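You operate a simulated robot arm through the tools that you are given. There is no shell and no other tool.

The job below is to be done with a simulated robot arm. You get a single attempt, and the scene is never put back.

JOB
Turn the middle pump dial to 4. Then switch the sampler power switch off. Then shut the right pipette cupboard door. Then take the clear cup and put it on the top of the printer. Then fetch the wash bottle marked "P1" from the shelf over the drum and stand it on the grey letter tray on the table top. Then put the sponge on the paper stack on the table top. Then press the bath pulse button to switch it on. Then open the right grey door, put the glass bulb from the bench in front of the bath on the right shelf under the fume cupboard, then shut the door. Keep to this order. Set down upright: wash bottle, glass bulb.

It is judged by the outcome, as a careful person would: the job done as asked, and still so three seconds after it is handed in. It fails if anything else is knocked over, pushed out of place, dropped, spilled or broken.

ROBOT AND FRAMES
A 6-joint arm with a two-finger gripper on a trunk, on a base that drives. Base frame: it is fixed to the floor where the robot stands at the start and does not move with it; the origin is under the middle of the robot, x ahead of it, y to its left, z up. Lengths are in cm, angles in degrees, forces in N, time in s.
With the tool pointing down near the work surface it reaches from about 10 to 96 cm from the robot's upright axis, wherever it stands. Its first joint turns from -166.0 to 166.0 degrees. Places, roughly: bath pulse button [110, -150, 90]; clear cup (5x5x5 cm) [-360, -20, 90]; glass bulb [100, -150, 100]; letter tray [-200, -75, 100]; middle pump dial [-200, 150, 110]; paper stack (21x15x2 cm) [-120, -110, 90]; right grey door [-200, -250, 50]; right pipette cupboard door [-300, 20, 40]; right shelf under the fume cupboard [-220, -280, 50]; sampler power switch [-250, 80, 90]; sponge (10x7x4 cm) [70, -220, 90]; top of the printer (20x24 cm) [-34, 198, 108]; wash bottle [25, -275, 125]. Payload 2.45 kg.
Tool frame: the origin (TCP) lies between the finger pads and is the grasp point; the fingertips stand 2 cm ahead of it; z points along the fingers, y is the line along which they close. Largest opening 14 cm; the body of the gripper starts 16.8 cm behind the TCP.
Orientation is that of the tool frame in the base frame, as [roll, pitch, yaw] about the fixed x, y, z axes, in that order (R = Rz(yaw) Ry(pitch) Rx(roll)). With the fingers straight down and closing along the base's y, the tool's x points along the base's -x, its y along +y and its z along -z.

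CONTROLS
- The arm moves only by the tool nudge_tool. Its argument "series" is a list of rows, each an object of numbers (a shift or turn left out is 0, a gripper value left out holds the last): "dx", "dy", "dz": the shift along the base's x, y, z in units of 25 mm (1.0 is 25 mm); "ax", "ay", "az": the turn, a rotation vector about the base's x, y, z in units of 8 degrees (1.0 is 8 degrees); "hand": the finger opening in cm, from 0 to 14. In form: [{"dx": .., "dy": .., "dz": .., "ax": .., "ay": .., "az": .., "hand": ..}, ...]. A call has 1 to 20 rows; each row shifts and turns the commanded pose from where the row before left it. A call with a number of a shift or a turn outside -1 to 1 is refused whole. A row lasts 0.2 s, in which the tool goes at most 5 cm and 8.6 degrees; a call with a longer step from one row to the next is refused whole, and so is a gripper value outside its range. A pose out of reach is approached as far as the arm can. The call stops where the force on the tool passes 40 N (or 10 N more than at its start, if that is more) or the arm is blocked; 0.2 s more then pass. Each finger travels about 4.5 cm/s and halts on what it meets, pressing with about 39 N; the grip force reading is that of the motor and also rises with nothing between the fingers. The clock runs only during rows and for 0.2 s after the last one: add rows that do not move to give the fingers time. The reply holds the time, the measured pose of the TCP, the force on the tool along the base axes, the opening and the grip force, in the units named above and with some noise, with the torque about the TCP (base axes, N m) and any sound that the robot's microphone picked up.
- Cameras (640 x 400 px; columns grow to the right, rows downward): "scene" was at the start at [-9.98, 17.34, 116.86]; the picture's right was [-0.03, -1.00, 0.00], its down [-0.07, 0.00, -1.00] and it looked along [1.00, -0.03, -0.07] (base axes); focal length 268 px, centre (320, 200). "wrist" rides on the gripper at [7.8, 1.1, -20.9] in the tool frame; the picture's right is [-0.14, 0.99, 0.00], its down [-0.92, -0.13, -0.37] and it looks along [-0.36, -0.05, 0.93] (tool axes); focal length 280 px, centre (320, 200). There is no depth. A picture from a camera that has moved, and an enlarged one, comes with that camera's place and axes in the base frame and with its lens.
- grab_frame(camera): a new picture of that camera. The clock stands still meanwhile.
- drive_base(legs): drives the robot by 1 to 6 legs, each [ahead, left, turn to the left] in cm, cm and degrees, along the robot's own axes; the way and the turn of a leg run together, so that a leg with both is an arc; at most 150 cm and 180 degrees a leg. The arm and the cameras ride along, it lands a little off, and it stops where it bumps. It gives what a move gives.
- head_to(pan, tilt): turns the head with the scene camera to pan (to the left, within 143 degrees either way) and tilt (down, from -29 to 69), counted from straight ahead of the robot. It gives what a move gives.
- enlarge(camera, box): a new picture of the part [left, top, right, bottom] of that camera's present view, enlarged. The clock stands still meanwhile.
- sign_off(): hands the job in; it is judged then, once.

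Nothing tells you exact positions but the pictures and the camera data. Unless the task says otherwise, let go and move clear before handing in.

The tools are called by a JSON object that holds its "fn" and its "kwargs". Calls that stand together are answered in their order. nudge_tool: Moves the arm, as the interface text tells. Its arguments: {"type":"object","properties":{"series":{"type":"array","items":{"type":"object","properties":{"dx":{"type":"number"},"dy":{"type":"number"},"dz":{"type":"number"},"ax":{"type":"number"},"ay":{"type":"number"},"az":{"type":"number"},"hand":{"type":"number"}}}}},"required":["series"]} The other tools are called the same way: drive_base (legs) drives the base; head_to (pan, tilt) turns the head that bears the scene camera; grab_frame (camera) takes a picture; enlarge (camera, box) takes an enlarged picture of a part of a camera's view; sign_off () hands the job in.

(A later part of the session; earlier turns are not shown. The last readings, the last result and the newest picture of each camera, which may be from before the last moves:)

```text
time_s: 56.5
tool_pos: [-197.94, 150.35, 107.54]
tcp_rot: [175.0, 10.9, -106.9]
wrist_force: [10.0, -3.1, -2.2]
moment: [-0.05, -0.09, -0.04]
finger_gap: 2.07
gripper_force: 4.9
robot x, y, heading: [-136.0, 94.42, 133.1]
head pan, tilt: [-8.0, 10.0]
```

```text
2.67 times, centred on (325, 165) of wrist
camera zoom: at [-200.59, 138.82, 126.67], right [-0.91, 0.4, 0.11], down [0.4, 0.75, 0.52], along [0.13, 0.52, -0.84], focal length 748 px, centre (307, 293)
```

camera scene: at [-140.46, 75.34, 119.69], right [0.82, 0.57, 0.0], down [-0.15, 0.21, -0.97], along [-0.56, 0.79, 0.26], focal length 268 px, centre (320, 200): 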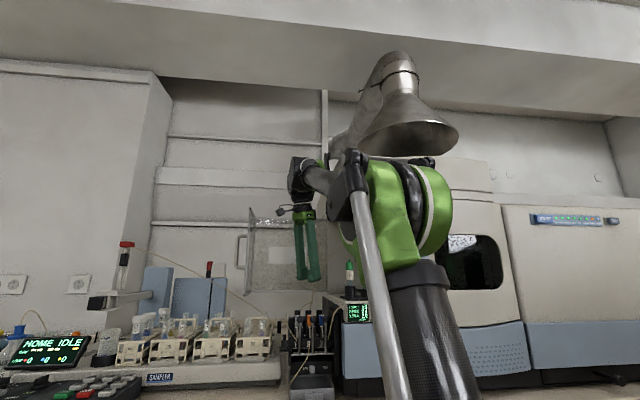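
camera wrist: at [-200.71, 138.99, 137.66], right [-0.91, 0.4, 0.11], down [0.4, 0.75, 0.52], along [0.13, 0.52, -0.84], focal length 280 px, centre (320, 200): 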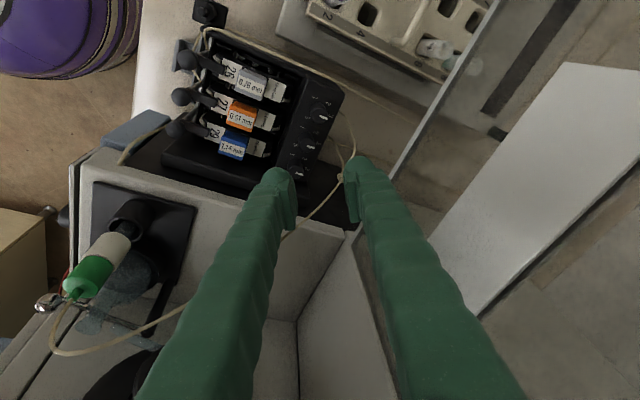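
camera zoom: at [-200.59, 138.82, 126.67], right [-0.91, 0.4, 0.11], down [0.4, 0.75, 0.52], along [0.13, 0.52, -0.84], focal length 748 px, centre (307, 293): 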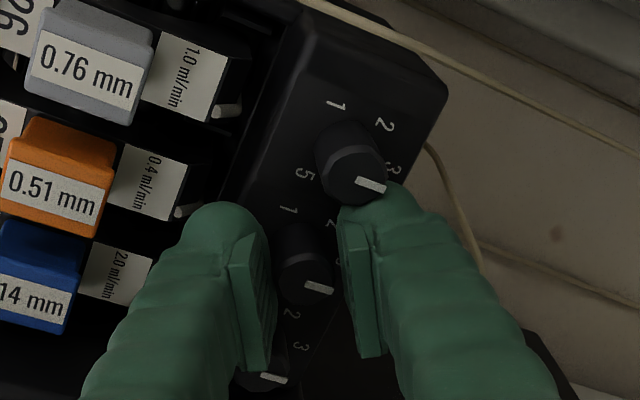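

{"fn": "nudge_tool", "kwargs": {"series": [{"hand": 1.0}, {}, {}, {}]}}

{"fn": "enlarge", "kwargs": {"camera": "wrist", "box": [280, 130, 360, 210]}}

```text
time_s: 57.5
tool_pos: [-197.86, 150.32, 107.54]
tcp_rot: [174.9, 11.0, -106.9]
wrist_force: [14.0, -5.7, -4.5]
moment: [-0.1, -0.1, -0.03]
finger_gap: 2.05
gripper_force: 7.6
robot x, y, heading: [-135.42, 94.22, 132.9]
head pan, tilt: [-8.0, 10.0]
```

```text
5.00 times, centred on (320, 170) of wrist
camera zoom: at [-200.58, 138.82, 126.68], right [-0.91, 0.4, 0.11], down [0.4, 0.75, 0.52], along [0.13, 0.52, -0.84], focal length 1402 px, centre (320, 350)
```

zoom: 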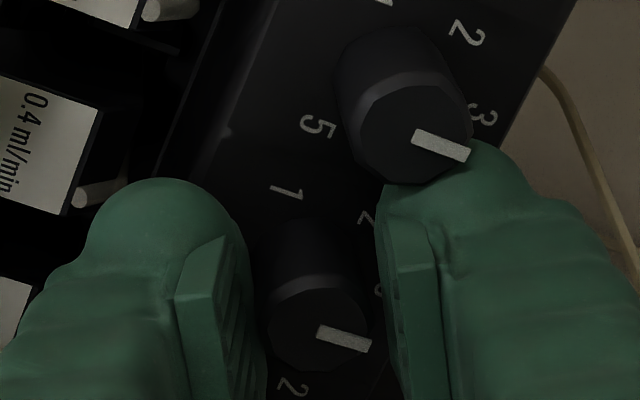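

The hand is bearing on the knob with one finger only. I shift slightly to centre it and tighten.

{"fn": "nudge_tool", "kwargs": {"series": [{"dx": 0.06, "dy": -0.018}, {}, {}, {"hand": 0.5}, {}, {}]}}

```text
time_s: 58.9
tool_pos: [-197.84, 150.32, 107.55]
tcp_rot: [175.1, 10.8, -107.0]
wrist_force: [13.6, -7.3, -5.5]
moment: [-0.11, -0.28, -0.02]
finger_gap: 1.78
gripper_force: 43.0
robot x, y, heading: [-135.77, 94.53, 133.0]
head pan, tilt: [-8.0, 10.0]
```

Now firmly gripped (1.78 cm). I turn it clockwise by 60° slowly.

{"fn": "nudge_tool", "kwargs": {"series": [{"dx": 0.03, "dy": -0.01}, {"az": -0.75}, {"az": -0.75}, {"az": -0.75}, {"az": -0.75}, {}]}}

{"fn": "enlarge", "kwargs": {"camera": "wrist", "box": [250, 90, 400, 240]}}

```text
time_s: 60.3
tool_pos: [-197.91, 150.25, 107.61]
tcp_rot: [174.9, 10.9, -130.8]
wrist_force: [-7.8, -1.8, 10.4]
moment: [-0.08, 0.01, 0.02]
finger_gap: 1.77
gripper_force: 43.0
robot x, y, heading: [-135.95, 94.53, 133.0]
head pan, tilt: [-8.0, 10.0]
```

```text
2.67 times, centred on (325, 165) of wrist
camera zoom: at [-204.9, 140.83, 126.65], right [-0.67, 0.74, 0.11], down [0.67, 0.53, 0.52], along [0.33, 0.43, -0.84], focal length 748 px, centre (307, 293)
```

zoom: 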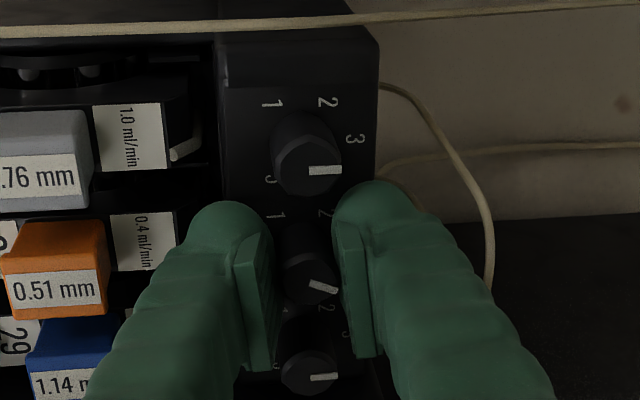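

The pointer is turning with the hand. I finish the turn.

{"fn": "nudge_tool", "kwargs": {"series": [{"az": -0.75}, {"az": -0.75}, {"az": -0.75}, {"az": -0.75}, {"az": -0.75}, {"az": -0.75}, {}]}}

{"fn": "enlarge", "kwargs": {"camera": "wrist", "box": [250, 90, 400, 240]}}

```text
time_s: 61.9
tool_pos: [-197.91, 150.36, 107.48]
tcp_rot: [174.9, 10.9, -167.0]
wrist_force: [-26.6, 11.9, 24.9]
moment: [-0.02, 0.31, 0.02]
finger_gap: 1.77
gripper_force: 43.4
robot x, y, heading: [-136.15, 94.2, 133.0]
head pan, tilt: [-8.0, 10.0]
```

```text
2.67 times, centred on (325, 165) of wrist
camera zoom: at [-209.09, 146.8, 126.63], right [-0.11, 0.99, 0.11], down [0.85, 0.03, 0.52], along [0.51, 0.15, -0.84], focal length 748 px, centre (307, 293)
```

zoom: 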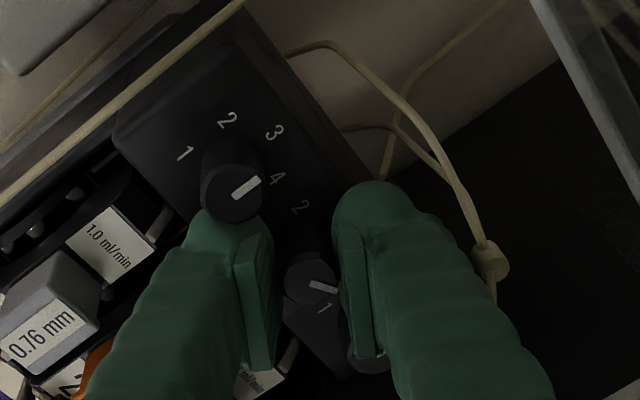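

{"fn": "enlarge", "kwargs": {"camera": "wrist", "box": [285, 120, 345, 180]}}

```text
6.67 times, centred on (315, 150) of wrist
camera zoom: at [-209.09, 146.8, 126.63], right [-0.11, 0.99, 0.11], down [0.85, 0.03, 0.52], along [0.51, 0.15, -0.84], focal length 1869 px, centre (353, 533)
```

zoom: 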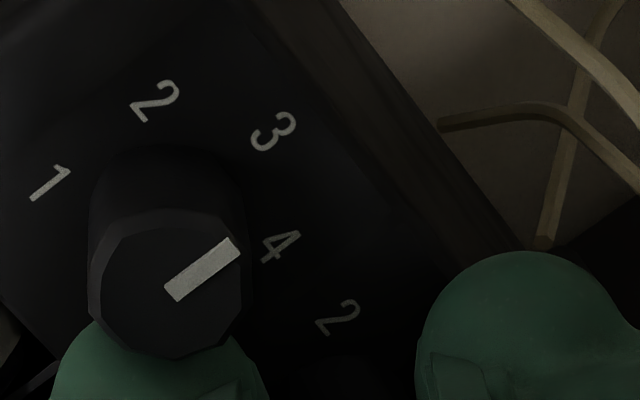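

{"fn": "enlarge", "kwargs": {"camera": "wrist", "box": [290, 160, 350, 220]}}

```text
6.67 times, centred on (320, 190) of wrist
camera zoom: at [-209.09, 146.8, 126.63], right [-0.11, 0.99, 0.11], down [0.85, 0.03, 0.52], along [0.51, 0.15, -0.84], focal length 1869 px, centre (320, 267)
```

zoom: 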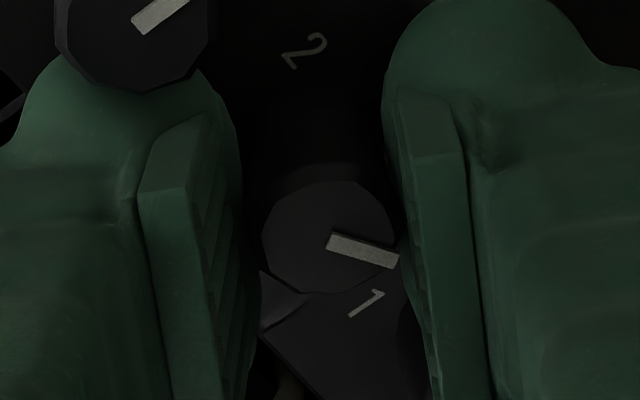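

The pointer has turned the full 60° onto 4. I release, rise and check it.

{"fn": "nudge_tool", "kwargs": {"series": [{"hand": 2.4}, {"hand": 3.2}, {}, {}, {"dz": 0.5}, {"dz": 0.5}, {"dz": 1}, {"dz": 1}, {}]}}

{"fn": "enlarge", "kwargs": {"camera": "wrist", "box": [250, 70, 400, 220]}}

```text
time_s: 63.9
tool_pos: [-197.84, 150.24, 115.22]
tcp_rot: [174.9, 10.9, -166.8]
wrist_force: [0.1, 0.2, 0.7]
moment: [0.02, -0.02, 0.0]
finger_gap: 3.19
gripper_force: 0.1
robot x, y, heading: [-136.08, 94.77, 133.1]
head pan, tilt: [-8.0, 10.0]
```

```text
2.67 times, centred on (325, 145) of wrist
camera zoom: at [-208.96, 146.75, 134.25], right [-0.11, 0.99, 0.11], down [0.85, 0.03, 0.52], along [0.51, 0.15, -0.84], focal length 748 px, centre (307, 347)
```

zoom: 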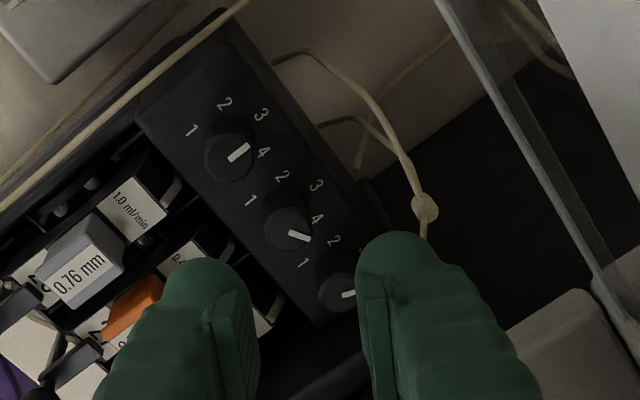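

{"fn": "enlarge", "kwargs": {"camera": "wrist", "box": [290, 90, 350, 150]}}

```text
6.67 times, centred on (320, 120) of wrist
camera zoom: at [-208.96, 146.75, 134.25], right [-0.11, 0.99, 0.11], down [0.85, 0.03, 0.52], along [0.51, 0.15, -0.84], focal length 1869 px, centre (320, 733)
```

zoom: 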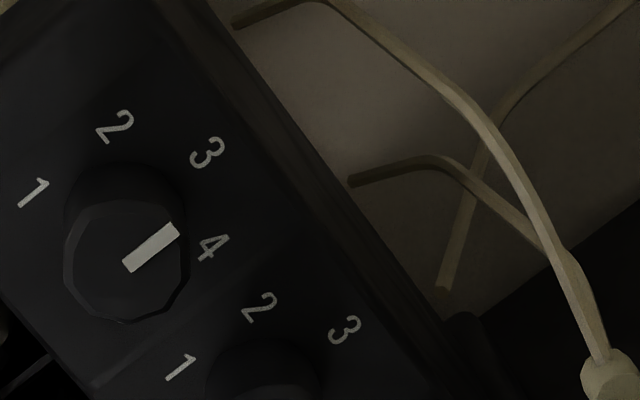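

{"fn": "enlarge", "kwargs": {"camera": "wrist", "box": [295, 115, 355, 175]}}

```text
6.67 times, centred on (325, 145) of wrist
camera zoom: at [-208.96, 146.75, 134.25], right [-0.11, 0.99, 0.11], down [0.85, 0.03, 0.52], along [0.51, 0.15, -0.84], focal length 1869 px, centre (287, 567)
```

zoom: 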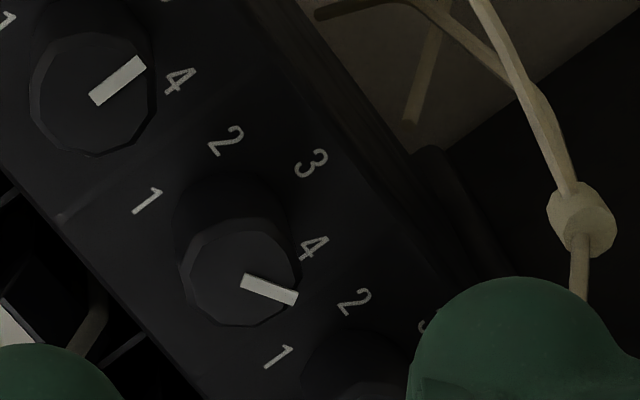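

The middle pointer lies exactly on 4. Next is the sampler switch: I retract the hand, straighten it, and drive around the stool.

{"fn": "nudge_tool", "kwargs": {"series": [{"dx": 0.68, "dy": -0.73, "dz": 0.3}, {"dx": 0.68, "dy": -0.73, "dz": 0.3}, {"dx": 0.68, "dy": -0.73, "dz": 0.3}, {"dx": 0.68, "dy": -0.73, "dz": 0.3}, {"dx": 0.68, "dy": -0.73, "dz": 0.5}, {"dx": 0.68, "dy": -0.73, "dz": 0.5}, {"dx": 0.68, "dy": -0.73, "dz": 0.5}, {"dx": 0.68, "dy": -0.73, "dz": 0.5}, {"dx": 0.68, "dy": -0.73, "dz": 0.5}, {"dx": 0.68, "dy": -0.73}, {"dx": 0.68, "dy": -0.73}, {"dx": 0.68, "dy": -0.73}, {"dx": 0.68, "dy": -0.73}, {"ax": -0.462, "ay": 0.59}, {"ax": -0.462, "ay": 0.59}, {}]}}

{"fn": "nudge_tool", "kwargs": {"series": [{"az": 1}, {"az": 1}, {"az": 1}, {"az": 1}, {"az": 1}, {"az": 1}, {"az": 1}, {"az": 1}, {"az": 1}, {"az": 1}, {"az": 1}, {"az": 1}, {"az": 1}, {"az": 1}, {"az": 1}, {}]}}

```text
time_s: 67.3
tool_pos: [-175.6, 126.58, 124.36]
tcp_rot: [179.9, 0.1, -166.4]
wrist_force: [-1.1, 0.8, 0.6]
moment: [0.04, 0.01, -0.02]
finger_gap: 3.21
gripper_force: 0.1
robot x, y, heading: [-135.92, 94.17, 132.9]
head pan, tilt: [-8.0, 10.0]
```

```text
time_s: 70.7
tool_pos: [-175.72, 126.63, 124.23]
tcp_rot: [180.0, -0.1, -46.4]
wrist_force: [0.6, 1.3, -0.5]
moment: [0.0, 0.01, 0.01]
finger_gap: 3.2
gripper_force: 0.0
robot x, y, heading: [-135.99, 94.35, 133.0]
head pan, tilt: [-8.0, 10.0]
```

{"fn": "drive_base", "kwargs": {"legs": [[-28, 0, 0], [0, 110, 0]]}}

{"fn": "head_to", "kwargs": {"pan": -10, "tilt": 20}}

{"fn": "grab_frame", "kwargs": {"camera": "scene"}}

{"fn": "grab_frame", "kwargs": {"camera": "wrist"}}

```text
time_s: 77.9
tool_pos: [-236.57, 30.14, 124.34]
tcp_rot: [-180.0, 0.0, -45.9]
wrist_force: [0.9, 0.4, -0.5]
moment: [-0.01, 0.01, 0.02]
finger_gap: 3.21
gripper_force: 0.1
robot x, y, heading: [-196.51, -1.48, 133.7]
head pan, tilt: [-8.0, 10.0]
```

```text
time_s: 78.7
tool_pos: [-236.54, 30.11, 124.37]
tcp_rot: [179.9, 0.0, -45.9]
wrist_force: [-0.3, 0.2, 0.0]
moment: [-0.01, 0.0, 0.01]
finger_gap: 3.22
gripper_force: 0.0
robot x, y, heading: [-195.97, -1.9, 134.0]
head pan, tilt: [-10.0, 20.0]
```

```text
taken
camera scene: at [-201.28, -19.55, 114.22], right [0.83, 0.56, 0.0], down [0.19, -0.28, -0.94], along [-0.52, 0.78, -0.34], focal length 268 px, centre (320, 200)
```

scene: 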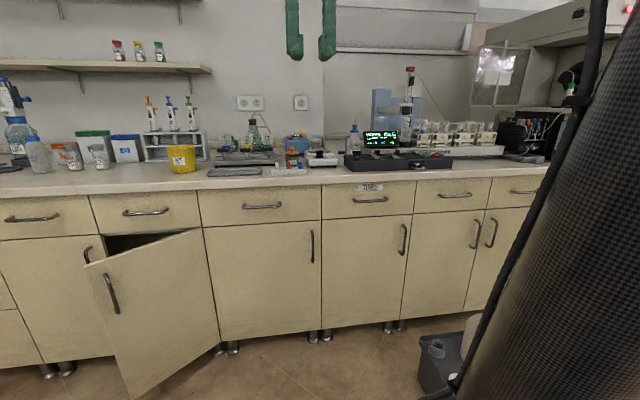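

```text
taken
camera wrist: at [-231.95, 23.63, 145.22], right [-0.81, -0.59, 0.0], down [-0.55, 0.75, 0.37], along [-0.22, 0.3, -0.93], focal length 280 px, centre (320, 200)
```

wrist: 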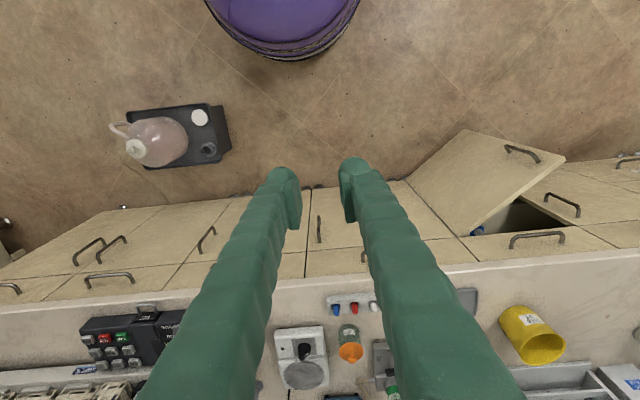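

{"fn": "enlarge", "kwargs": {"camera": "scene", "box": [335, 120, 465, 200]}}

{"fn": "enlarge", "kwargs": {"camera": "wrist", "box": [60, 290, 200, 400]}}

```text
4.92 times, centred on (400, 160) of scene
camera zoom: at [-201.28, -19.55, 114.22], right [0.83, 0.56, 0.0], down [0.19, -0.28, -0.94], along [-0.52, 0.78, -0.34], focal length 1317 px, centre (-74, 397)
```

zoom: 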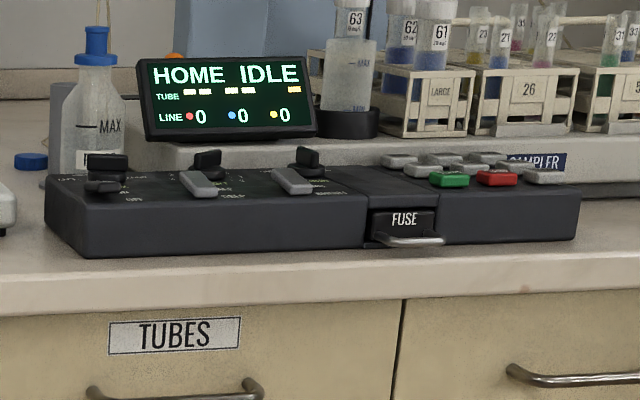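

```text
3.64 times, centred on (130, 345) of wrist
camera zoom: at [-231.95, 23.63, 145.22], right [-0.81, -0.59, 0.0], down [-0.55, 0.75, 0.37], along [-0.22, 0.3, -0.93], focal length 1020 px, centre (1011, -327)
```

zoom: 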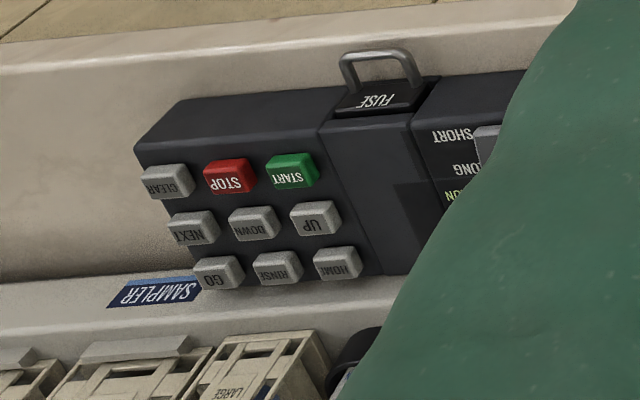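

The sampler's control box has three levers and rotary knobs plus a keypad. I go closer and look straight down on it.

{"fn": "drive_base", "kwargs": {"legs": [[44, 0, -1]]}}

{"fn": "nudge_tool", "kwargs": {"series": [{"dx": 0.73, "dy": 0.68}, {"dx": 0.73, "dy": 0.68}, {"dx": 0.73, "dy": 0.68}, {"dx": 0.73, "dy": 0.68}, {"dx": 0.73, "dy": 0.68}, {"dx": 0.73, "dy": 0.68, "hand": 6}, {"dx": 0.73, "dy": 0.68}, {"dx": 0.73, "dy": 0.68}, {}]}}

{"fn": "grab_frame", "kwargs": {"camera": "wrist"}}

{"fn": "grab_frame", "kwargs": {"camera": "scene"}}

```text
time_s: 81.3
tool_pos: [-266.13, 62.99, 124.3]
tcp_rot: [179.9, 0.0, -46.8]
wrist_force: [0.0, -0.3, 0.1]
moment: [-0.01, 0.01, -0.01]
finger_gap: 3.18
gripper_force: 0.0
robot x, y, heading: [-226.85, 30.48, 132.4]
head pan, tilt: [-10.0, 20.0]
```

```text
time_s: 83.3
tool_pos: [-251.67, 76.55, 124.3]
tcp_rot: [-179.9, 0.0, -46.8]
wrist_force: [-0.4, 0.8, 0.1]
moment: [0.01, 0.03, 0.05]
finger_gap: 6.05
gripper_force: 0.1
robot x, y, heading: [-226.93, 30.3, 132.6]
head pan, tilt: [-10.0, 20.0]
```

```text
taken
camera wrist: at [-247.05, 69.96, 145.23], right [-0.82, -0.58, 0.0], down [-0.54, 0.76, 0.37], along [-0.21, 0.3, -0.93], focal length 280 px, centre (320, 200)
```

wrist: 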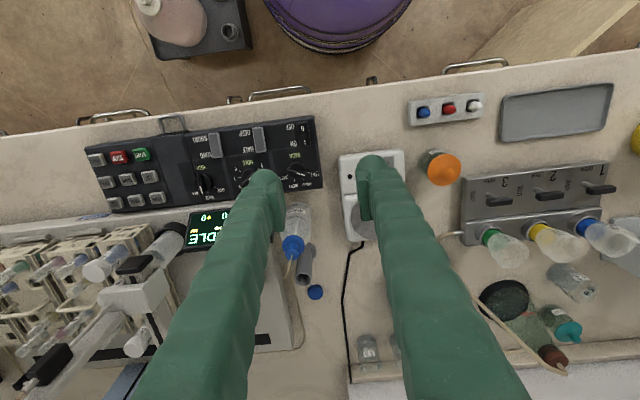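

```text
taken
camera scene: at [-231.77, 12.62, 114.22], right [0.84, 0.54, 0.0], down [0.18, -0.29, -0.94], along [-0.51, 0.79, -0.34], focal length 268 px, centre (320, 200)
```

scene: 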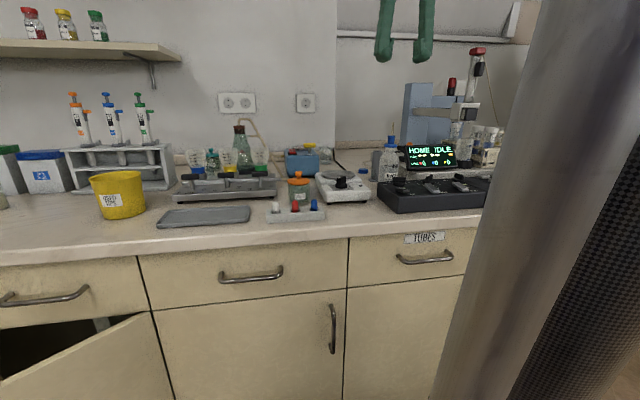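

{"fn": "enlarge", "kwargs": {"camera": "wrist", "box": [180, 105, 330, 215]}}

{"fn": "enlarge", "kwargs": {"camera": "scene", "box": [365, 135, 495, 225]}}

```text
3.64 times, centred on (255, 160) of wrist
camera zoom: at [-247.05, 69.96, 145.23], right [-0.82, -0.58, 0.0], down [-0.54, 0.76, 0.37], along [-0.21, 0.3, -0.93], focal length 1020 px, centre (556, 346)
```

zoom: 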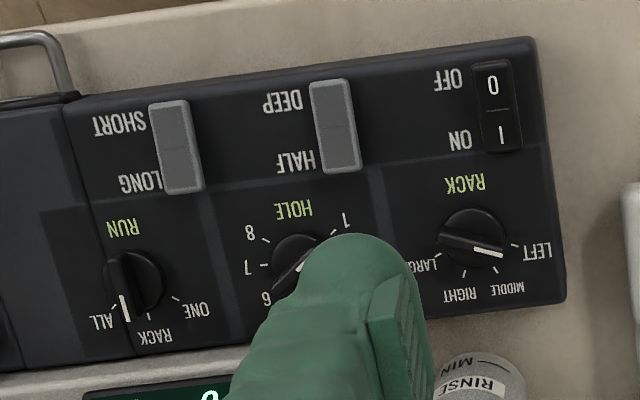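

```text
4.44 times, centred on (430, 180) of scene
camera zoom: at [-231.77, 12.62, 114.22], right [0.84, 0.54, 0.0], down [0.18, -0.29, -0.94], along [-0.51, 0.79, -0.34], focal length 1189 px, centre (-169, 289)
```

zoom: 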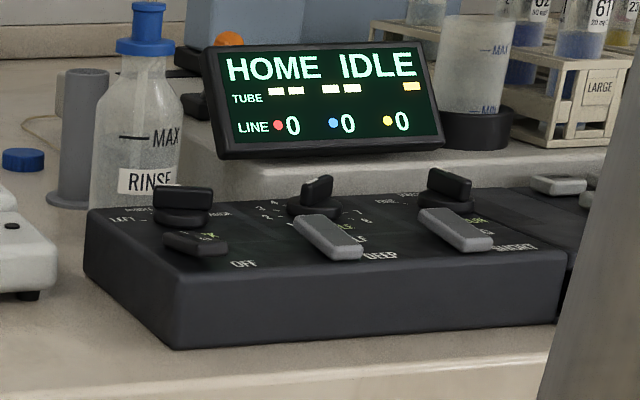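

The power switch is the black 0/I rocker at the left corner of the box (OFF end towards me, now on). I close the fingers and bring them above the "0" end.

{"fn": "nudge_tool", "kwargs": {"series": [{"dx": 0.8, "hand": 3}, {"dx": 0.75, "dy": 0.04, "hand": 0}, {"dz": -1}, {"dz": -1}, {"dz": -1}, {"dz": -1}, {"dz": -1}, {"dz": -1}, {"dz": -1}, {"dz": -1}, {"dz": -0.8}, {}]}}

{"fn": "grab_frame", "kwargs": {"camera": "wrist"}}

{"fn": "enlarge", "kwargs": {"camera": "scene", "box": [325, 135, 455, 225]}}

```text
time_s: 85.9
tool_pos: [-247.77, 76.77, 102.27]
tcp_rot: [179.9, 0.0, -46.8]
wrist_force: [0.1, -1.4, 0.1]
moment: [-0.04, 0.02, -0.06]
finger_gap: 0.02
gripper_force: 29.2
robot x, y, heading: [-226.67, 30.87, 132.8]
head pan, tilt: [-10.0, 20.0]
```

```text
taken
camera wrist: at [-243.28, 70.18, 123.24], right [-0.82, -0.58, 0.0], down [-0.54, 0.76, 0.37], along [-0.21, 0.3, -0.93], focal length 280 px, centre (320, 200)
```

wrist: 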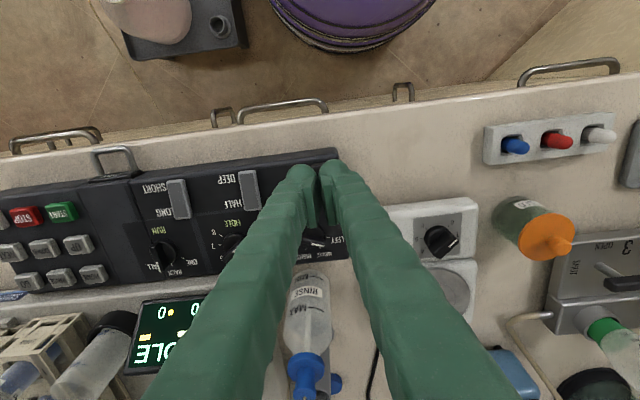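

```text
4.44 times, centred on (390, 180) of scene
camera zoom: at [-231.77, 12.62, 114.22], right [0.84, 0.54, 0.0], down [0.18, -0.29, -0.94], along [-0.51, 0.79, -0.34], focal length 1189 px, centre (9, 289)
```

zoom: 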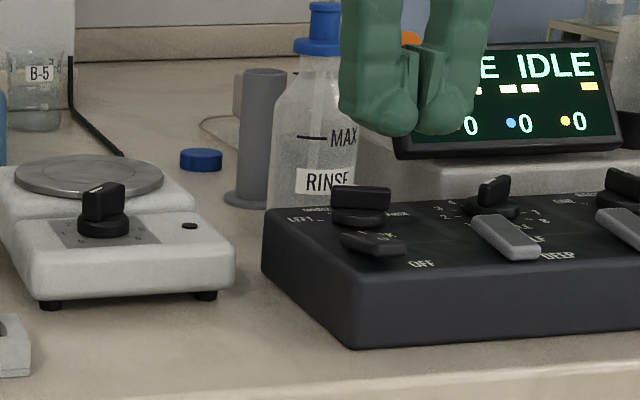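

The rounded fingertips sit either side of the centre line, so I shift left 1.5 cm to press with one fingertip on the "0" end.

{"fn": "nudge_tool", "kwargs": {"series": [{"dx": -0.44, "dy": -0.41}, {"dz": -0.8}, {"dz": -0.8}, {"dz": -0.4}, {}]}}

{"fn": "enlarge", "kwargs": {"camera": "scene", "box": [325, 135, 455, 225]}}

{"fn": "enlarge", "kwargs": {"camera": "wrist", "box": [230, 110, 410, 260]}}

```text
time_s: 87.1
tool_pos: [-248.86, 75.76, 97.27]
tcp_rot: [180.0, 0.0, -46.8]
wrist_force: [0.0, -0.3, 0.0]
moment: [0.0, 0.02, 0.0]
finger_gap: 0.02
gripper_force: 28.9
robot x, y, heading: [-226.5, 30.13, 132.7]
head pan, tilt: [-10.0, 20.0]
```

```text
4.44 times, centred on (390, 180) of scene
camera zoom: at [-231.77, 12.62, 114.22], right [0.84, 0.54, 0.0], down [0.18, -0.29, -0.94], along [-0.51, 0.79, -0.34], focal length 1189 px, centre (9, 289)
```

zoom: 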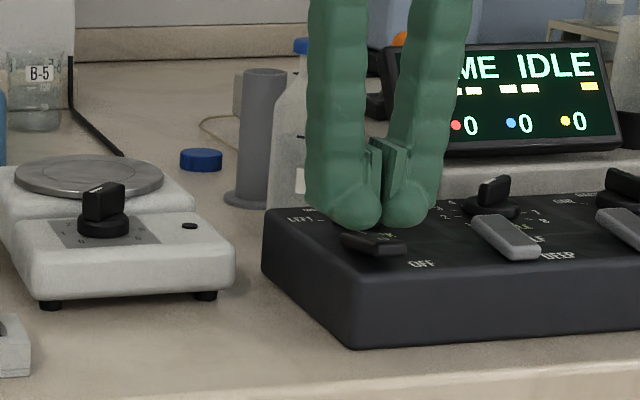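

```text
2.67 times, centred on (320, 185) of wrist
camera zoom: at [-244.33, 69.14, 118.24], right [-0.82, -0.58, 0.0], down [-0.54, 0.76, 0.37], along [-0.21, 0.3, -0.93], focal length 748 px, centre (320, 240)
```

zoom: 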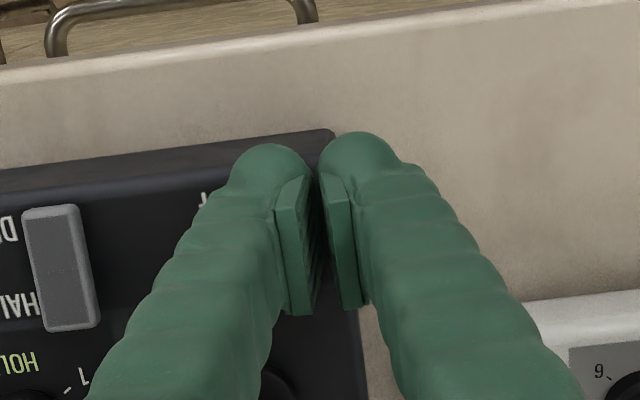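

{"fn": "nudge_tool", "kwargs": {"series": [{"dz": -0.2}, {"dz": -0.2}, {"dz": -0.2}, {}]}}

{"fn": "enlarge", "kwargs": {"camera": "scene", "box": [325, 135, 455, 225]}}

```text
time_s: 88.1
tool_pos: [-248.83, 75.62, 95.86]
tcp_rot: [180.0, 0.0, -46.8]
wrist_force: [0.2, 0.5, -0.4]
moment: [-0.01, -0.01, -0.01]
finger_gap: 0.0
gripper_force: 30.0
robot x, y, heading: [-226.86, 30.28, 132.7]
head pan, tilt: [-10.0, 20.0]
```

```text
4.44 times, centred on (390, 180) of scene
camera zoom: at [-231.77, 12.62, 114.22], right [0.84, 0.54, 0.0], down [0.18, -0.29, -0.94], along [-0.51, 0.79, -0.34], focal length 1189 px, centre (9, 289)
```

zoom: 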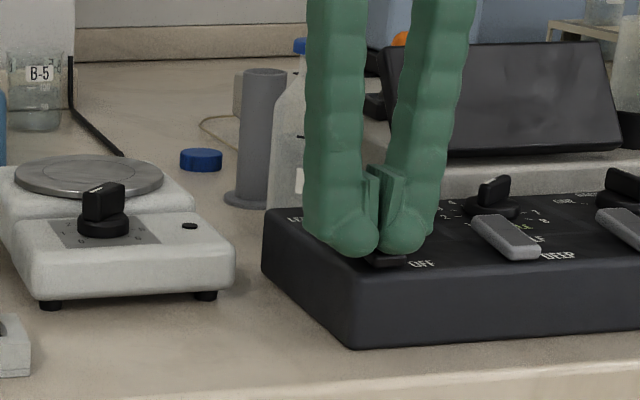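

The display went dark: the sampler is off. I lift away and look at the cupboard door that stands ajar.

{"fn": "nudge_tool", "kwargs": {"series": [{"dz": 0.5}, {"dz": 1}, {"dz": 1}, {"dz": 1}, {"dz": 1}, {"dz": 1}, {"dz": 1}, {"dz": 1}, {"dz": 1}, {"dz": 1}, {"dz": 1}, {"dz": 1}, {"dx": 0.68, "dy": -0.73}, {"dx": 0.68, "dy": -0.73}, {"dx": 0.68, "dy": -0.73}, {"dx": 0.68, "dy": -0.73}, {"dx": 0.68, "dy": -0.73}, {}]}}

{"fn": "enlarge", "kwargs": {"camera": "wrist", "box": [160, 150, 400, 400]}}

{"fn": "drive_base", "kwargs": {"legs": [[-48, 0, 0], [0, 55, 0]]}}

{"fn": "head_to", "kwargs": {"pan": 0, "tilt": 30}}

{"fn": "grab_frame", "kwargs": {"camera": "scene"}}

```text
time_s: 92.1
tool_pos: [-241.48, 70.12, 125.43]
tcp_rot: [180.0, 0.0, -46.8]
wrist_force: [0.3, -0.1, -0.2]
moment: [0.05, 0.01, -0.01]
finger_gap: 0.0
gripper_force: 30.1
robot x, y, heading: [-226.42, 30.52, 133.1]
head pan, tilt: [-10.0, 20.0]
stopped in row 18: the arm was blocked; the commanded pose is now the measured one
```

```text
1.60 times, centred on (280, 275) of wrist
camera zoom: at [-236.91, 63.49, 146.43], right [-0.82, -0.58, 0.0], down [-0.54, 0.76, 0.37], along [-0.21, 0.3, -0.93], focal length 449 px, centre (384, 80)
```

zoom: 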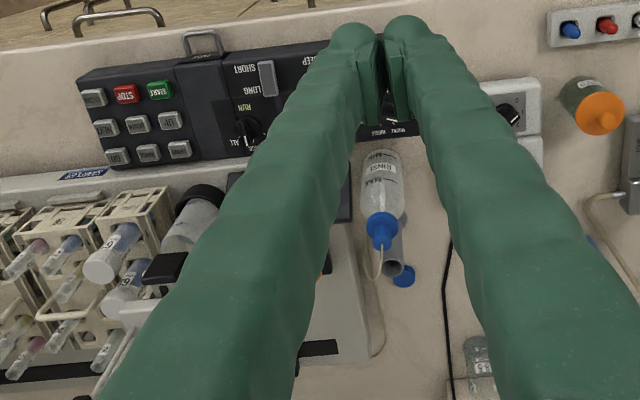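

```text
time_s: 97.7
tool_pos: [-250.22, -1.36, 125.46]
tcp_rot: [179.9, -0.1, -47.3]
wrist_force: [-0.4, -0.1, 0.5]
moment: [-0.02, 0.02, 0.02]
finger_gap: 0.01
gripper_force: 29.5
robot x, y, heading: [-235.46, -40.75, 132.1]
head pan, tilt: [-10.0, 20.0]
```

```text
time_s: 98.4
tool_pos: [-250.18, -1.21, 125.6]
tcp_rot: [179.9, 0.0, -47.3]
wrist_force: [-0.2, -0.3, 0.4]
moment: [0.02, -0.02, 0.01]
finger_gap: 0.0
gripper_force: 29.2
robot x, y, heading: [-235.68, -41.26, 132.4]
head pan, tilt: [0.0, 30.0]
```

```text
taken
camera scene: at [-242.16, -59.96, 112.62], right [0.74, 0.67, 0.0], down [0.34, -0.37, -0.87], along [-0.58, 0.64, -0.5], focal length 268 px, centre (320, 200)
```

scene: 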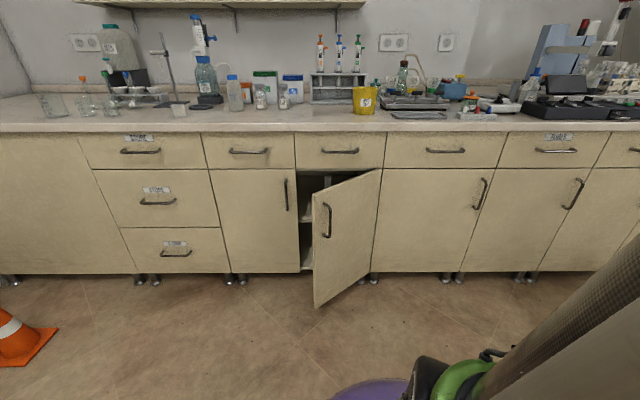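

The right pipette cupboard door is ajar about 36° (hinge on its right, free edge near (-296,-4)). I'll point the closed fingers at it and push near its free edge, below the handle.

{"fn": "nudge_tool", "kwargs": {"series": [{"dx": -0.988, "dy": -0.14}, {"dx": -0.988, "dy": -0.14}, {"dx": -0.988, "dy": -0.14}, {"dx": -0.988, "dy": -0.14}, {"dx": -0.988, "dy": -0.14}, {"dx": -0.988, "dy": -0.14}, {"dx": -0.988, "dy": -0.14}, {"dx": -0.988, "dy": -0.14}, {"dx": -0.988, "dy": -0.14, "ax": 0.733, "ay": 0.68}, {"dx": -0.988, "dy": -0.14, "ax": 0.733, "ay": 0.68}, {"dx": -0.988, "dy": -0.14, "ax": 0.733, "ay": 0.68}, {"dx": -0.988, "dy": -0.14, "ax": 0.733, "ay": 0.68}, {"dx": -0.988, "dy": -0.14, "ax": 0.733, "ay": 0.68}, {"dx": -0.988, "dy": -0.14, "ax": 0.733, "ay": 0.68}, {"dx": -0.988, "dy": -0.14, "ax": 0.733, "ay": 0.68}, {"dx": -0.988, "dy": -0.14}, {}]}}

{"fn": "nudge_tool", "kwargs": {"series": [{"dz": -1}, {"dz": -1}, {"dz": -1}, {"dz": -1}, {"dz": -1}, {"dz": -1}, {"dz": -1}, {"dz": -1}, {"dz": -1}, {"dz": -1}, {"dz": -1}, {"dz": -1}, {"dz": -1}, {"dz": -1}, {"dz": -1}, {"dz": -1}, {}]}}

{"fn": "grab_frame", "kwargs": {"camera": "scene"}}

{"fn": "grab_frame", "kwargs": {"camera": "wrist"}}

```text
time_s: 102.0
tool_pos: [-289.73, -6.91, 125.39]
tcp_rot: [179.8, 56.0, -47.4]
wrist_force: [0.2, 0.2, 0.9]
moment: [0.0, -0.02, -0.03]
finger_gap: 0.0
gripper_force: 29.1
robot x, y, heading: [-235.66, -40.96, 132.0]
head pan, tilt: [0.0, 30.0]
```

```text
time_s: 105.6
tool_pos: [-289.85, -6.99, 85.45]
tcp_rot: [179.8, 55.9, -47.3]
wrist_force: [0.2, -0.2, -0.2]
moment: [0.01, 0.01, -0.01]
finger_gap: 0.02
gripper_force: 29.9
robot x, y, heading: [-235.74, -40.47, 132.3]
head pan, tilt: [0.0, 30.0]
```

```text
taken
camera scene: at [-242.16, -59.97, 112.61], right [0.74, 0.67, 0.0], down [0.34, -0.37, -0.87], along [-0.58, 0.64, -0.5], focal length 268 px, centre (320, 200)
```

scene: 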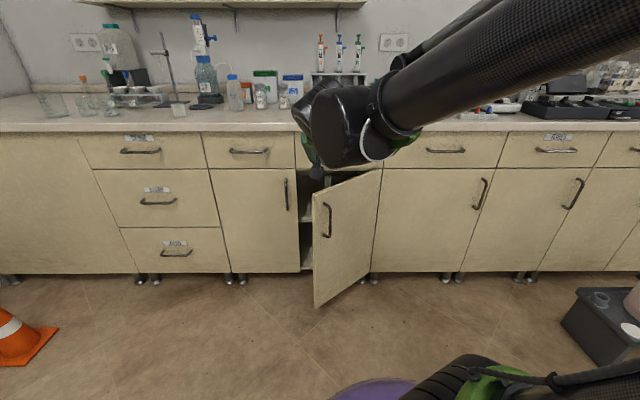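

```text
taken
camera wrist: at [-275.99, -23.69, 90.7], right [-0.78, -0.62, 0.12], down [-0.05, 0.24, 0.97], along [-0.63, 0.75, -0.22], focal length 280 px, centre (320, 200)
```

wrist: 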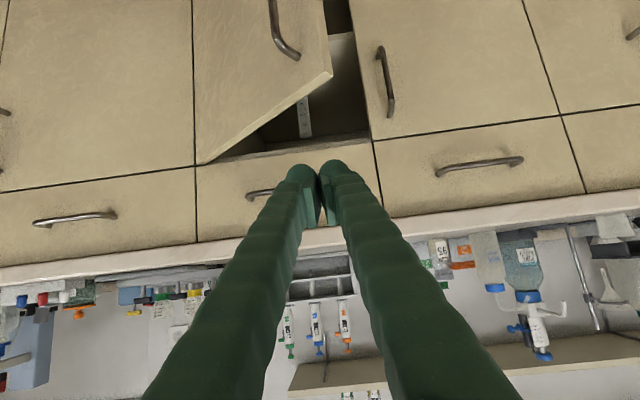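

{"fn": "nudge_tool", "kwargs": {"series": [{"dz": -1}, {"dz": -1}, {"dz": -1}, {"dz": -1}, {"dz": -1}, {"dz": -1}, {"dz": -1}, {"dz": -1}, {"dz": -1}, {"dz": -1}, {"dz": -1}, {"dz": -1}, {"dz": -1}, {"dz": -1}, {"dz": -1}, {"dz": -1}, {"dz": -1}, {}]}}

{"fn": "grab_frame", "kwargs": {"camera": "wrist"}}

{"fn": "grab_frame", "kwargs": {"camera": "scene"}}

```text
time_s: 109.4
tool_pos: [-293.55, -5.38, 59.55]
tcp_rot: [179.8, 55.8, -47.3]
wrist_force: [0.1, 0.3, -0.8]
moment: [0.01, 0.0, 0.02]
finger_gap: 0.0
gripper_force: 29.2
out of reach, approached as far as the arm can: row 10, 11, 12, 13, 14, 15, 16, 17
robot x, y, heading: [-235.56, -40.64, 132.3]
head pan, tilt: [0.0, 30.0]
```

```text
taken
camera wrist: at [-279.68, -22.15, 64.95], right [-0.78, -0.62, 0.12], down [-0.05, 0.24, 0.97], along [-0.62, 0.75, -0.22], focal length 280 px, centre (320, 200)
```

wrist: 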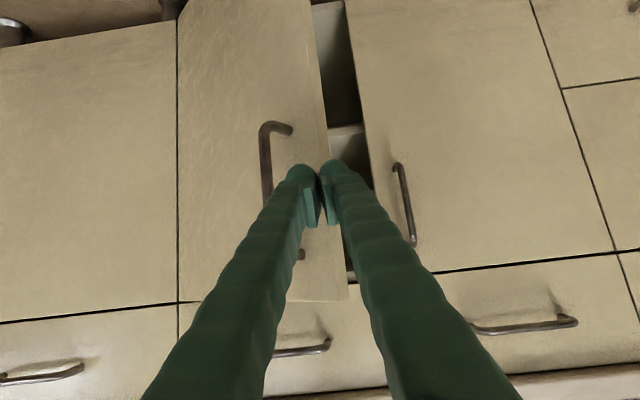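

```text
taken
camera scene: at [-242.17, -59.97, 112.61], right [0.74, 0.67, 0.0], down [0.34, -0.37, -0.87], along [-0.58, 0.64, -0.5], focal length 268 px, centre (320, 200)
```

scene: 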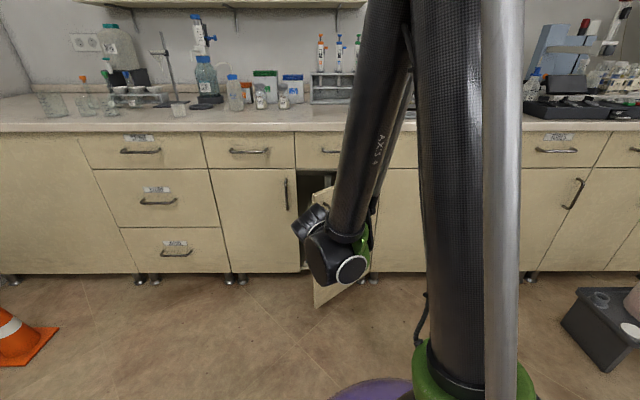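

The arm folds out of reach lower down, but at about z=60 the fingers sit between the handle and the free edge, which will do. I bring the commanded pose back up and approach the door.

{"fn": "nudge_tool", "kwargs": {"series": [{"dz": 1}, {"dz": 1}, {"dz": 1}, {"dz": 1}, {"dz": 1}, {"dz": 1}, {"dz": 1}, {"dx": -0.7, "dy": 0.6}, {"dx": -0.7, "dy": 0.6}, {}]}}

{"fn": "grab_frame", "kwargs": {"camera": "wrist"}}

```text
time_s: 111.6
tool_pos: [-296.99, -2.5, 77.43]
tcp_rot: [179.7, 56.0, -47.4]
wrist_force: [-0.9, -1.0, 0.3]
moment: [0.0, 0.05, -0.04]
finger_gap: 0.02
gripper_force: 29.4
robot x, y, heading: [-235.68, -40.86, 132.2]
head pan, tilt: [0.0, 30.0]
```

```text
taken
camera wrist: at [-283.16, -19.3, 82.65], right [-0.78, -0.62, 0.12], down [-0.05, 0.24, 0.97], along [-0.63, 0.75, -0.22], focal length 280 px, centre (320, 200)
```

wrist: 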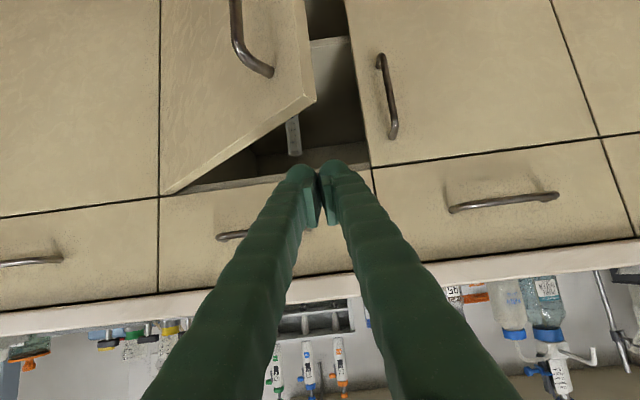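

{"fn": "nudge_tool", "kwargs": {"series": [{"dx": 0.82, "dy": -0.88}, {"dx": 0.82, "dy": -0.88}, {"dx": 0.5, "dy": -0.5}, {"dz": -1}, {"dz": -1}, {"dz": -1}, {"dz": -1}, {"dz": -1}, {"dz": -1}, {"dz": -1}, {}]}}

{"fn": "grab_frame", "kwargs": {"camera": "wrist"}}

```text
time_s: 114.0
tool_pos: [-291.86, -8.05, 60.48]
tcp_rot: [179.9, 55.8, -47.3]
wrist_force: [0.2, 0.7, 0.3]
moment: [0.0, -0.05, 0.01]
finger_gap: 0.0
gripper_force: 29.4
out of reach, approached as far as the arm can: row 10
robot x, y, heading: [-236.08, -40.98, 132.0]
head pan, tilt: [0.0, 30.0]
```

```text
taken
camera wrist: at [-277.93, -24.9, 65.73], right [-0.78, -0.62, 0.12], down [-0.05, 0.24, 0.97], along [-0.62, 0.75, -0.22], focal length 280 px, centre (320, 200)
```

wrist: 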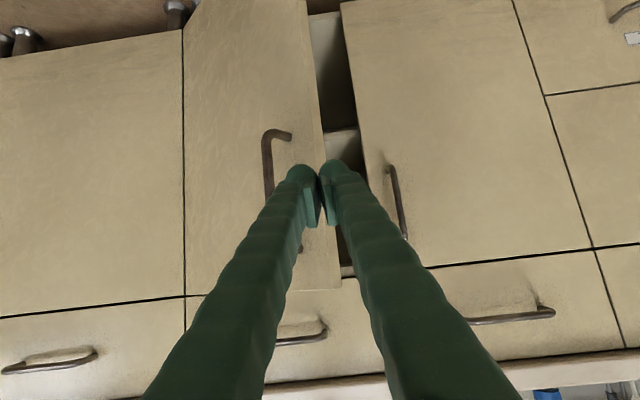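

{"fn": "nudge_tool", "kwargs": {"series": [{"dx": 0.41, "dy": 0.38}, {"dx": -0.7, "dy": 0.75}, {"dx": -0.7, "dy": 0.75}, {}]}}

{"fn": "grab_frame", "kwargs": {"camera": "wrist"}}

```text
time_s: 115.0
tool_pos: [-294.48, -3.38, 60.49]
tcp_rot: [179.7, 55.9, -47.3]
wrist_force: [-0.6, 0.1, 0.6]
moment: [0.01, -0.01, 0.02]
finger_gap: 0.01
gripper_force: 29.2
robot x, y, heading: [-235.9, -41.04, 132.2]
head pan, tilt: [0.0, 30.0]
```

```text
taken
camera wrist: at [-280.49, -20.16, 65.71], right [-0.78, -0.62, 0.12], down [-0.05, 0.24, 0.97], along [-0.63, 0.75, -0.22], focal length 280 px, centre (320, 200)
```

wrist: 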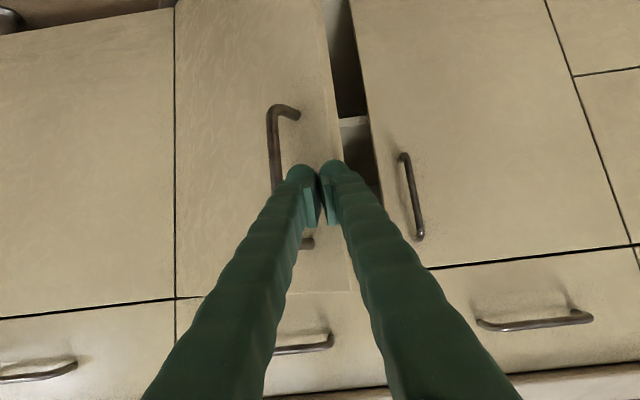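

Both fingertips face the door between handle and edge. Now I push along the door's arc.

{"fn": "nudge_tool", "kwargs": {"series": [{"dx": -0.3, "dy": 0.3}, {"dx": -0.757, "dy": 0.188}, {"dx": -0.757, "dy": 0.188}, {"dx": -0.757, "dy": 0.188}, {"dx": -0.668, "dy": 0.289}, {"dx": -0.668, "dy": 0.289}, {"dx": -0.668, "dy": 0.289}, {}]}}

{"fn": "grab_frame", "kwargs": {"camera": "wrist"}}

```text
time_s: 116.8
tool_pos: [-305.78, 1.03, 60.28]
tcp_rot: [179.8, 56.0, -47.4]
wrist_force: [-0.6, -1.6, 1.5]
moment: [0.08, -0.02, -0.01]
finger_gap: 0.01
gripper_force: 29.4
robot x, y, heading: [-235.74, -41.03, 132.3]
head pan, tilt: [0.0, 30.0]
```

```text
taken
camera wrist: at [-291.86, -15.76, 65.63], right [-0.78, -0.62, 0.12], down [-0.05, 0.24, 0.97], along [-0.63, 0.75, -0.22], focal length 280 px, centre (320, 200)
```

wrist: 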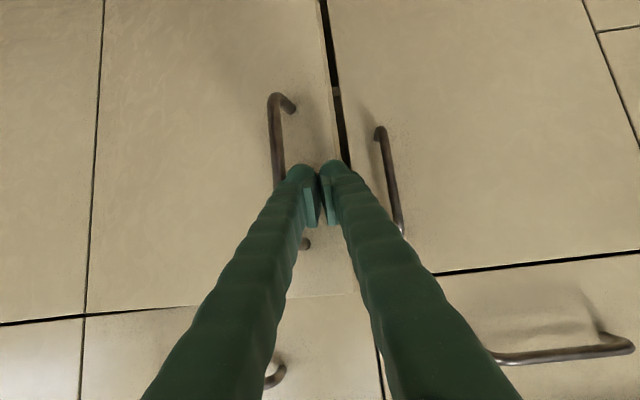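

{"fn": "nudge_tool", "kwargs": {"series": [{"dx": -0.617, "dy": 0.42}, {"dx": -0.617, "dy": 0.42}, {"dx": -0.617, "dy": 0.42}, {"dx": -0.5, "dy": 0.5}, {"dx": -0.5, "dy": 0.5}, {"dx": -0.4, "dy": 0.45}, {}]}}

{"fn": "grab_frame", "kwargs": {"camera": "wrist"}}

```text
time_s: 117.7
tool_pos: [-310.83, 3.81, 60.32]
tcp_rot: [179.7, 56.0, -47.1]
wrist_force: [-2.0, -4.0, -0.9]
moment: [0.06, 0.01, -0.03]
finger_gap: 0.03
gripper_force: 29.1
robot x, y, heading: [-235.86, -40.81, 132.5]
head pan, tilt: [0.0, 30.0]
stopped in row 4: the force on the tool passed its limit at 44 N (the readings are from after the stop); the commanded pose is now the measured one
```

```text
taken
camera wrist: at [-296.78, -12.96, 65.62], right [-0.77, -0.62, 0.12], down [-0.05, 0.24, 0.97], along [-0.63, 0.75, -0.22], focal length 280 px, centre (320, 200)
```

wrist: 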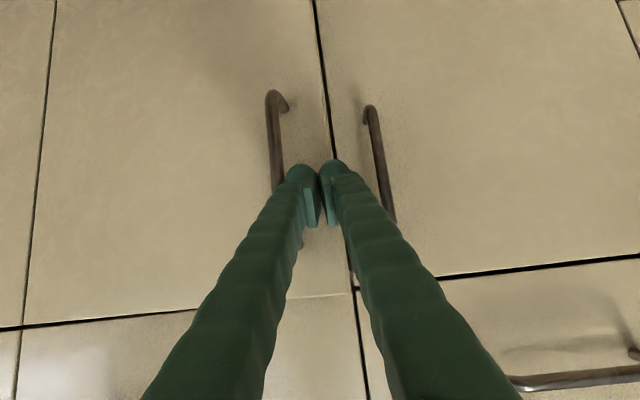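

The push met a firm stop with the door flush. I back off and check.

{"fn": "nudge_tool", "kwargs": {"series": [{"dx": 0.68, "dy": -0.73}, {"dx": 0.68, "dy": -0.73}, {"dx": 0.68, "dy": -0.73}, {"dx": 0.68, "dy": -0.73}, {"dx": 0.68, "dy": -0.73}, {"dx": 0.68, "dy": -0.73, "dz": 0.5}, {"dx": 0.68, "dy": -0.73, "dz": 1}, {"dz": 1}, {"dz": 1}, {"dz": 1}, {"dz": 1}, {"dz": 1}, {"dz": 1}, {"dz": 1}, {"dz": 1}, {"dz": 1}, {"dz": 1}, {"dz": 1}, {"dz": 1}, {}]}}

{"fn": "grab_frame", "kwargs": {"camera": "scene"}}

```text
time_s: 121.9
tool_pos: [-298.95, -8.8, 94.13]
tcp_rot: [179.7, 56.1, -47.2]
wrist_force: [-0.3, 0.5, 0.3]
moment: [0.0, 0.03, 0.02]
finger_gap: 0.03
gripper_force: 29.0
robot x, y, heading: [-235.83, -41.16, 132.1]
head pan, tilt: [0.0, 30.0]
```

```text
taken
camera scene: at [-242.14, -60.03, 112.61], right [0.74, 0.67, 0.0], down [0.34, -0.37, -0.87], along [-0.58, 0.64, -0.5], focal length 268 px, centre (320, 200)
```

scene: 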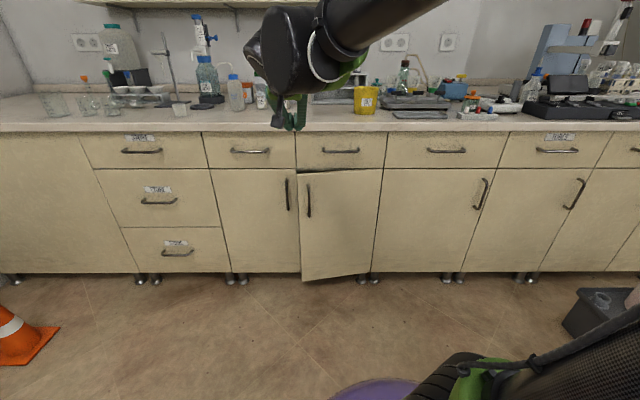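

The door is still ajar by a few centimetres — the fingertips probably jammed beside its handle. I'll push again, this time squarely on the handle bar.

{"fn": "nudge_tool", "kwargs": {"series": [{"dx": 0.53, "dy": 0.49}, {"dx": 0.53, "dy": 0.49}, {"dz": -1}, {"dz": -1}, {"dz": -1}, {"dz": -1}, {"dz": -1}, {"dz": -1}, {"dz": -1}, {"dz": -1}, {"dz": -1}, {"dz": -1}, {"dz": -1}, {"dz": -1}, {"dz": -1}, {"dz": -1}, {}]}}

{"fn": "grab_frame", "kwargs": {"camera": "wrist"}}

```text
time_s: 125.5
tool_pos: [-296.18, -6.54, 59.06]
tcp_rot: [179.7, 56.1, -47.0]
wrist_force: [0.5, -0.3, 0.0]
moment: [-0.01, 0.02, -0.01]
finger_gap: 0.0
gripper_force: 29.5
robot x, y, heading: [-235.76, -41.2, 132.2]
head pan, tilt: [0.0, 30.0]
```

```text
taken
camera wrist: at [-282.17, -23.31, 64.25], right [-0.78, -0.62, 0.12], down [-0.05, 0.24, 0.97], along [-0.63, 0.75, -0.22], focal length 280 px, centre (320, 200)
```

wrist: 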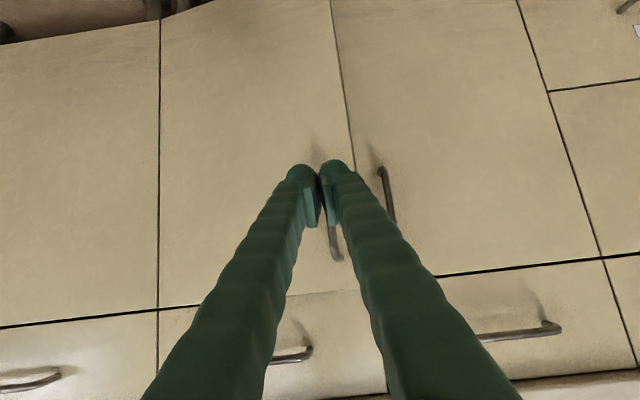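

{"fn": "nudge_tool", "kwargs": {"series": [{"dx": -0.68, "dy": 0.73}, {"dx": -0.68, "dy": 0.73}, {"dx": -0.68, "dy": 0.73}, {"dx": -0.68, "dy": 0.73}, {"dx": -0.68, "dy": 0.73}, {"dx": -0.4, "dy": 0.43}, {"dx": -0.4, "dy": 0.43}, {"dx": -0.4, "dy": 0.43}, {"dx": -0.4, "dy": 0.43}, {"dx": -0.4, "dy": 0.43}, {}]}}

{"fn": "grab_frame", "kwargs": {"camera": "wrist"}}

{"fn": "grab_frame", "kwargs": {"camera": "scene"}}

```text
time_s: 127.8
tool_pos: [-309.37, 7.81, 59.23]
tcp_rot: [179.6, 55.8, -47.2]
wrist_force: [8.8, -5.2, 0.5]
moment: [-0.01, 0.09, 0.06]
finger_gap: 0.0
gripper_force: 29.6
robot x, y, heading: [-235.84, -40.9, 132.3]
head pan, tilt: [0.0, 30.0]
stopped in row 11: the force on the tool passed its limit at 42 N (the readings are from after the stop); the commanded pose is now the measured one
```

```text
taken
camera wrist: at [-295.39, -8.95, 64.36], right [-0.78, -0.62, 0.12], down [-0.05, 0.24, 0.97], along [-0.63, 0.75, -0.22], focal length 280 px, centre (320, 200)
```

wrist: 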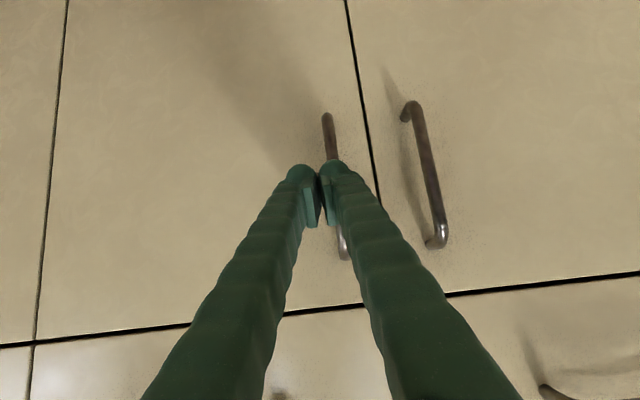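

```text
taken
camera scene: at [-242.07, -60.08, 112.61], right [0.74, 0.67, 0.0], down [0.34, -0.37, -0.87], along [-0.58, 0.64, -0.5], focal length 268 px, centre (320, 200)
```

scene: 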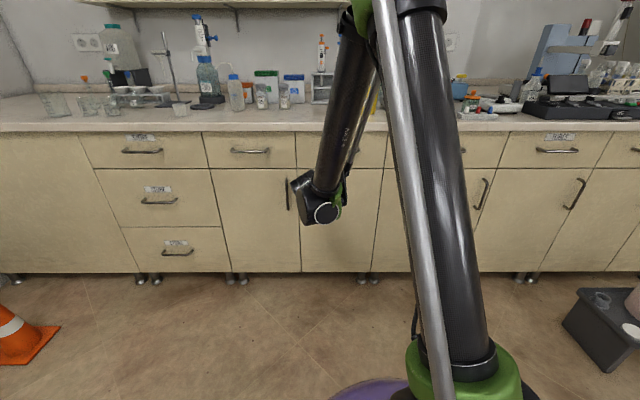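

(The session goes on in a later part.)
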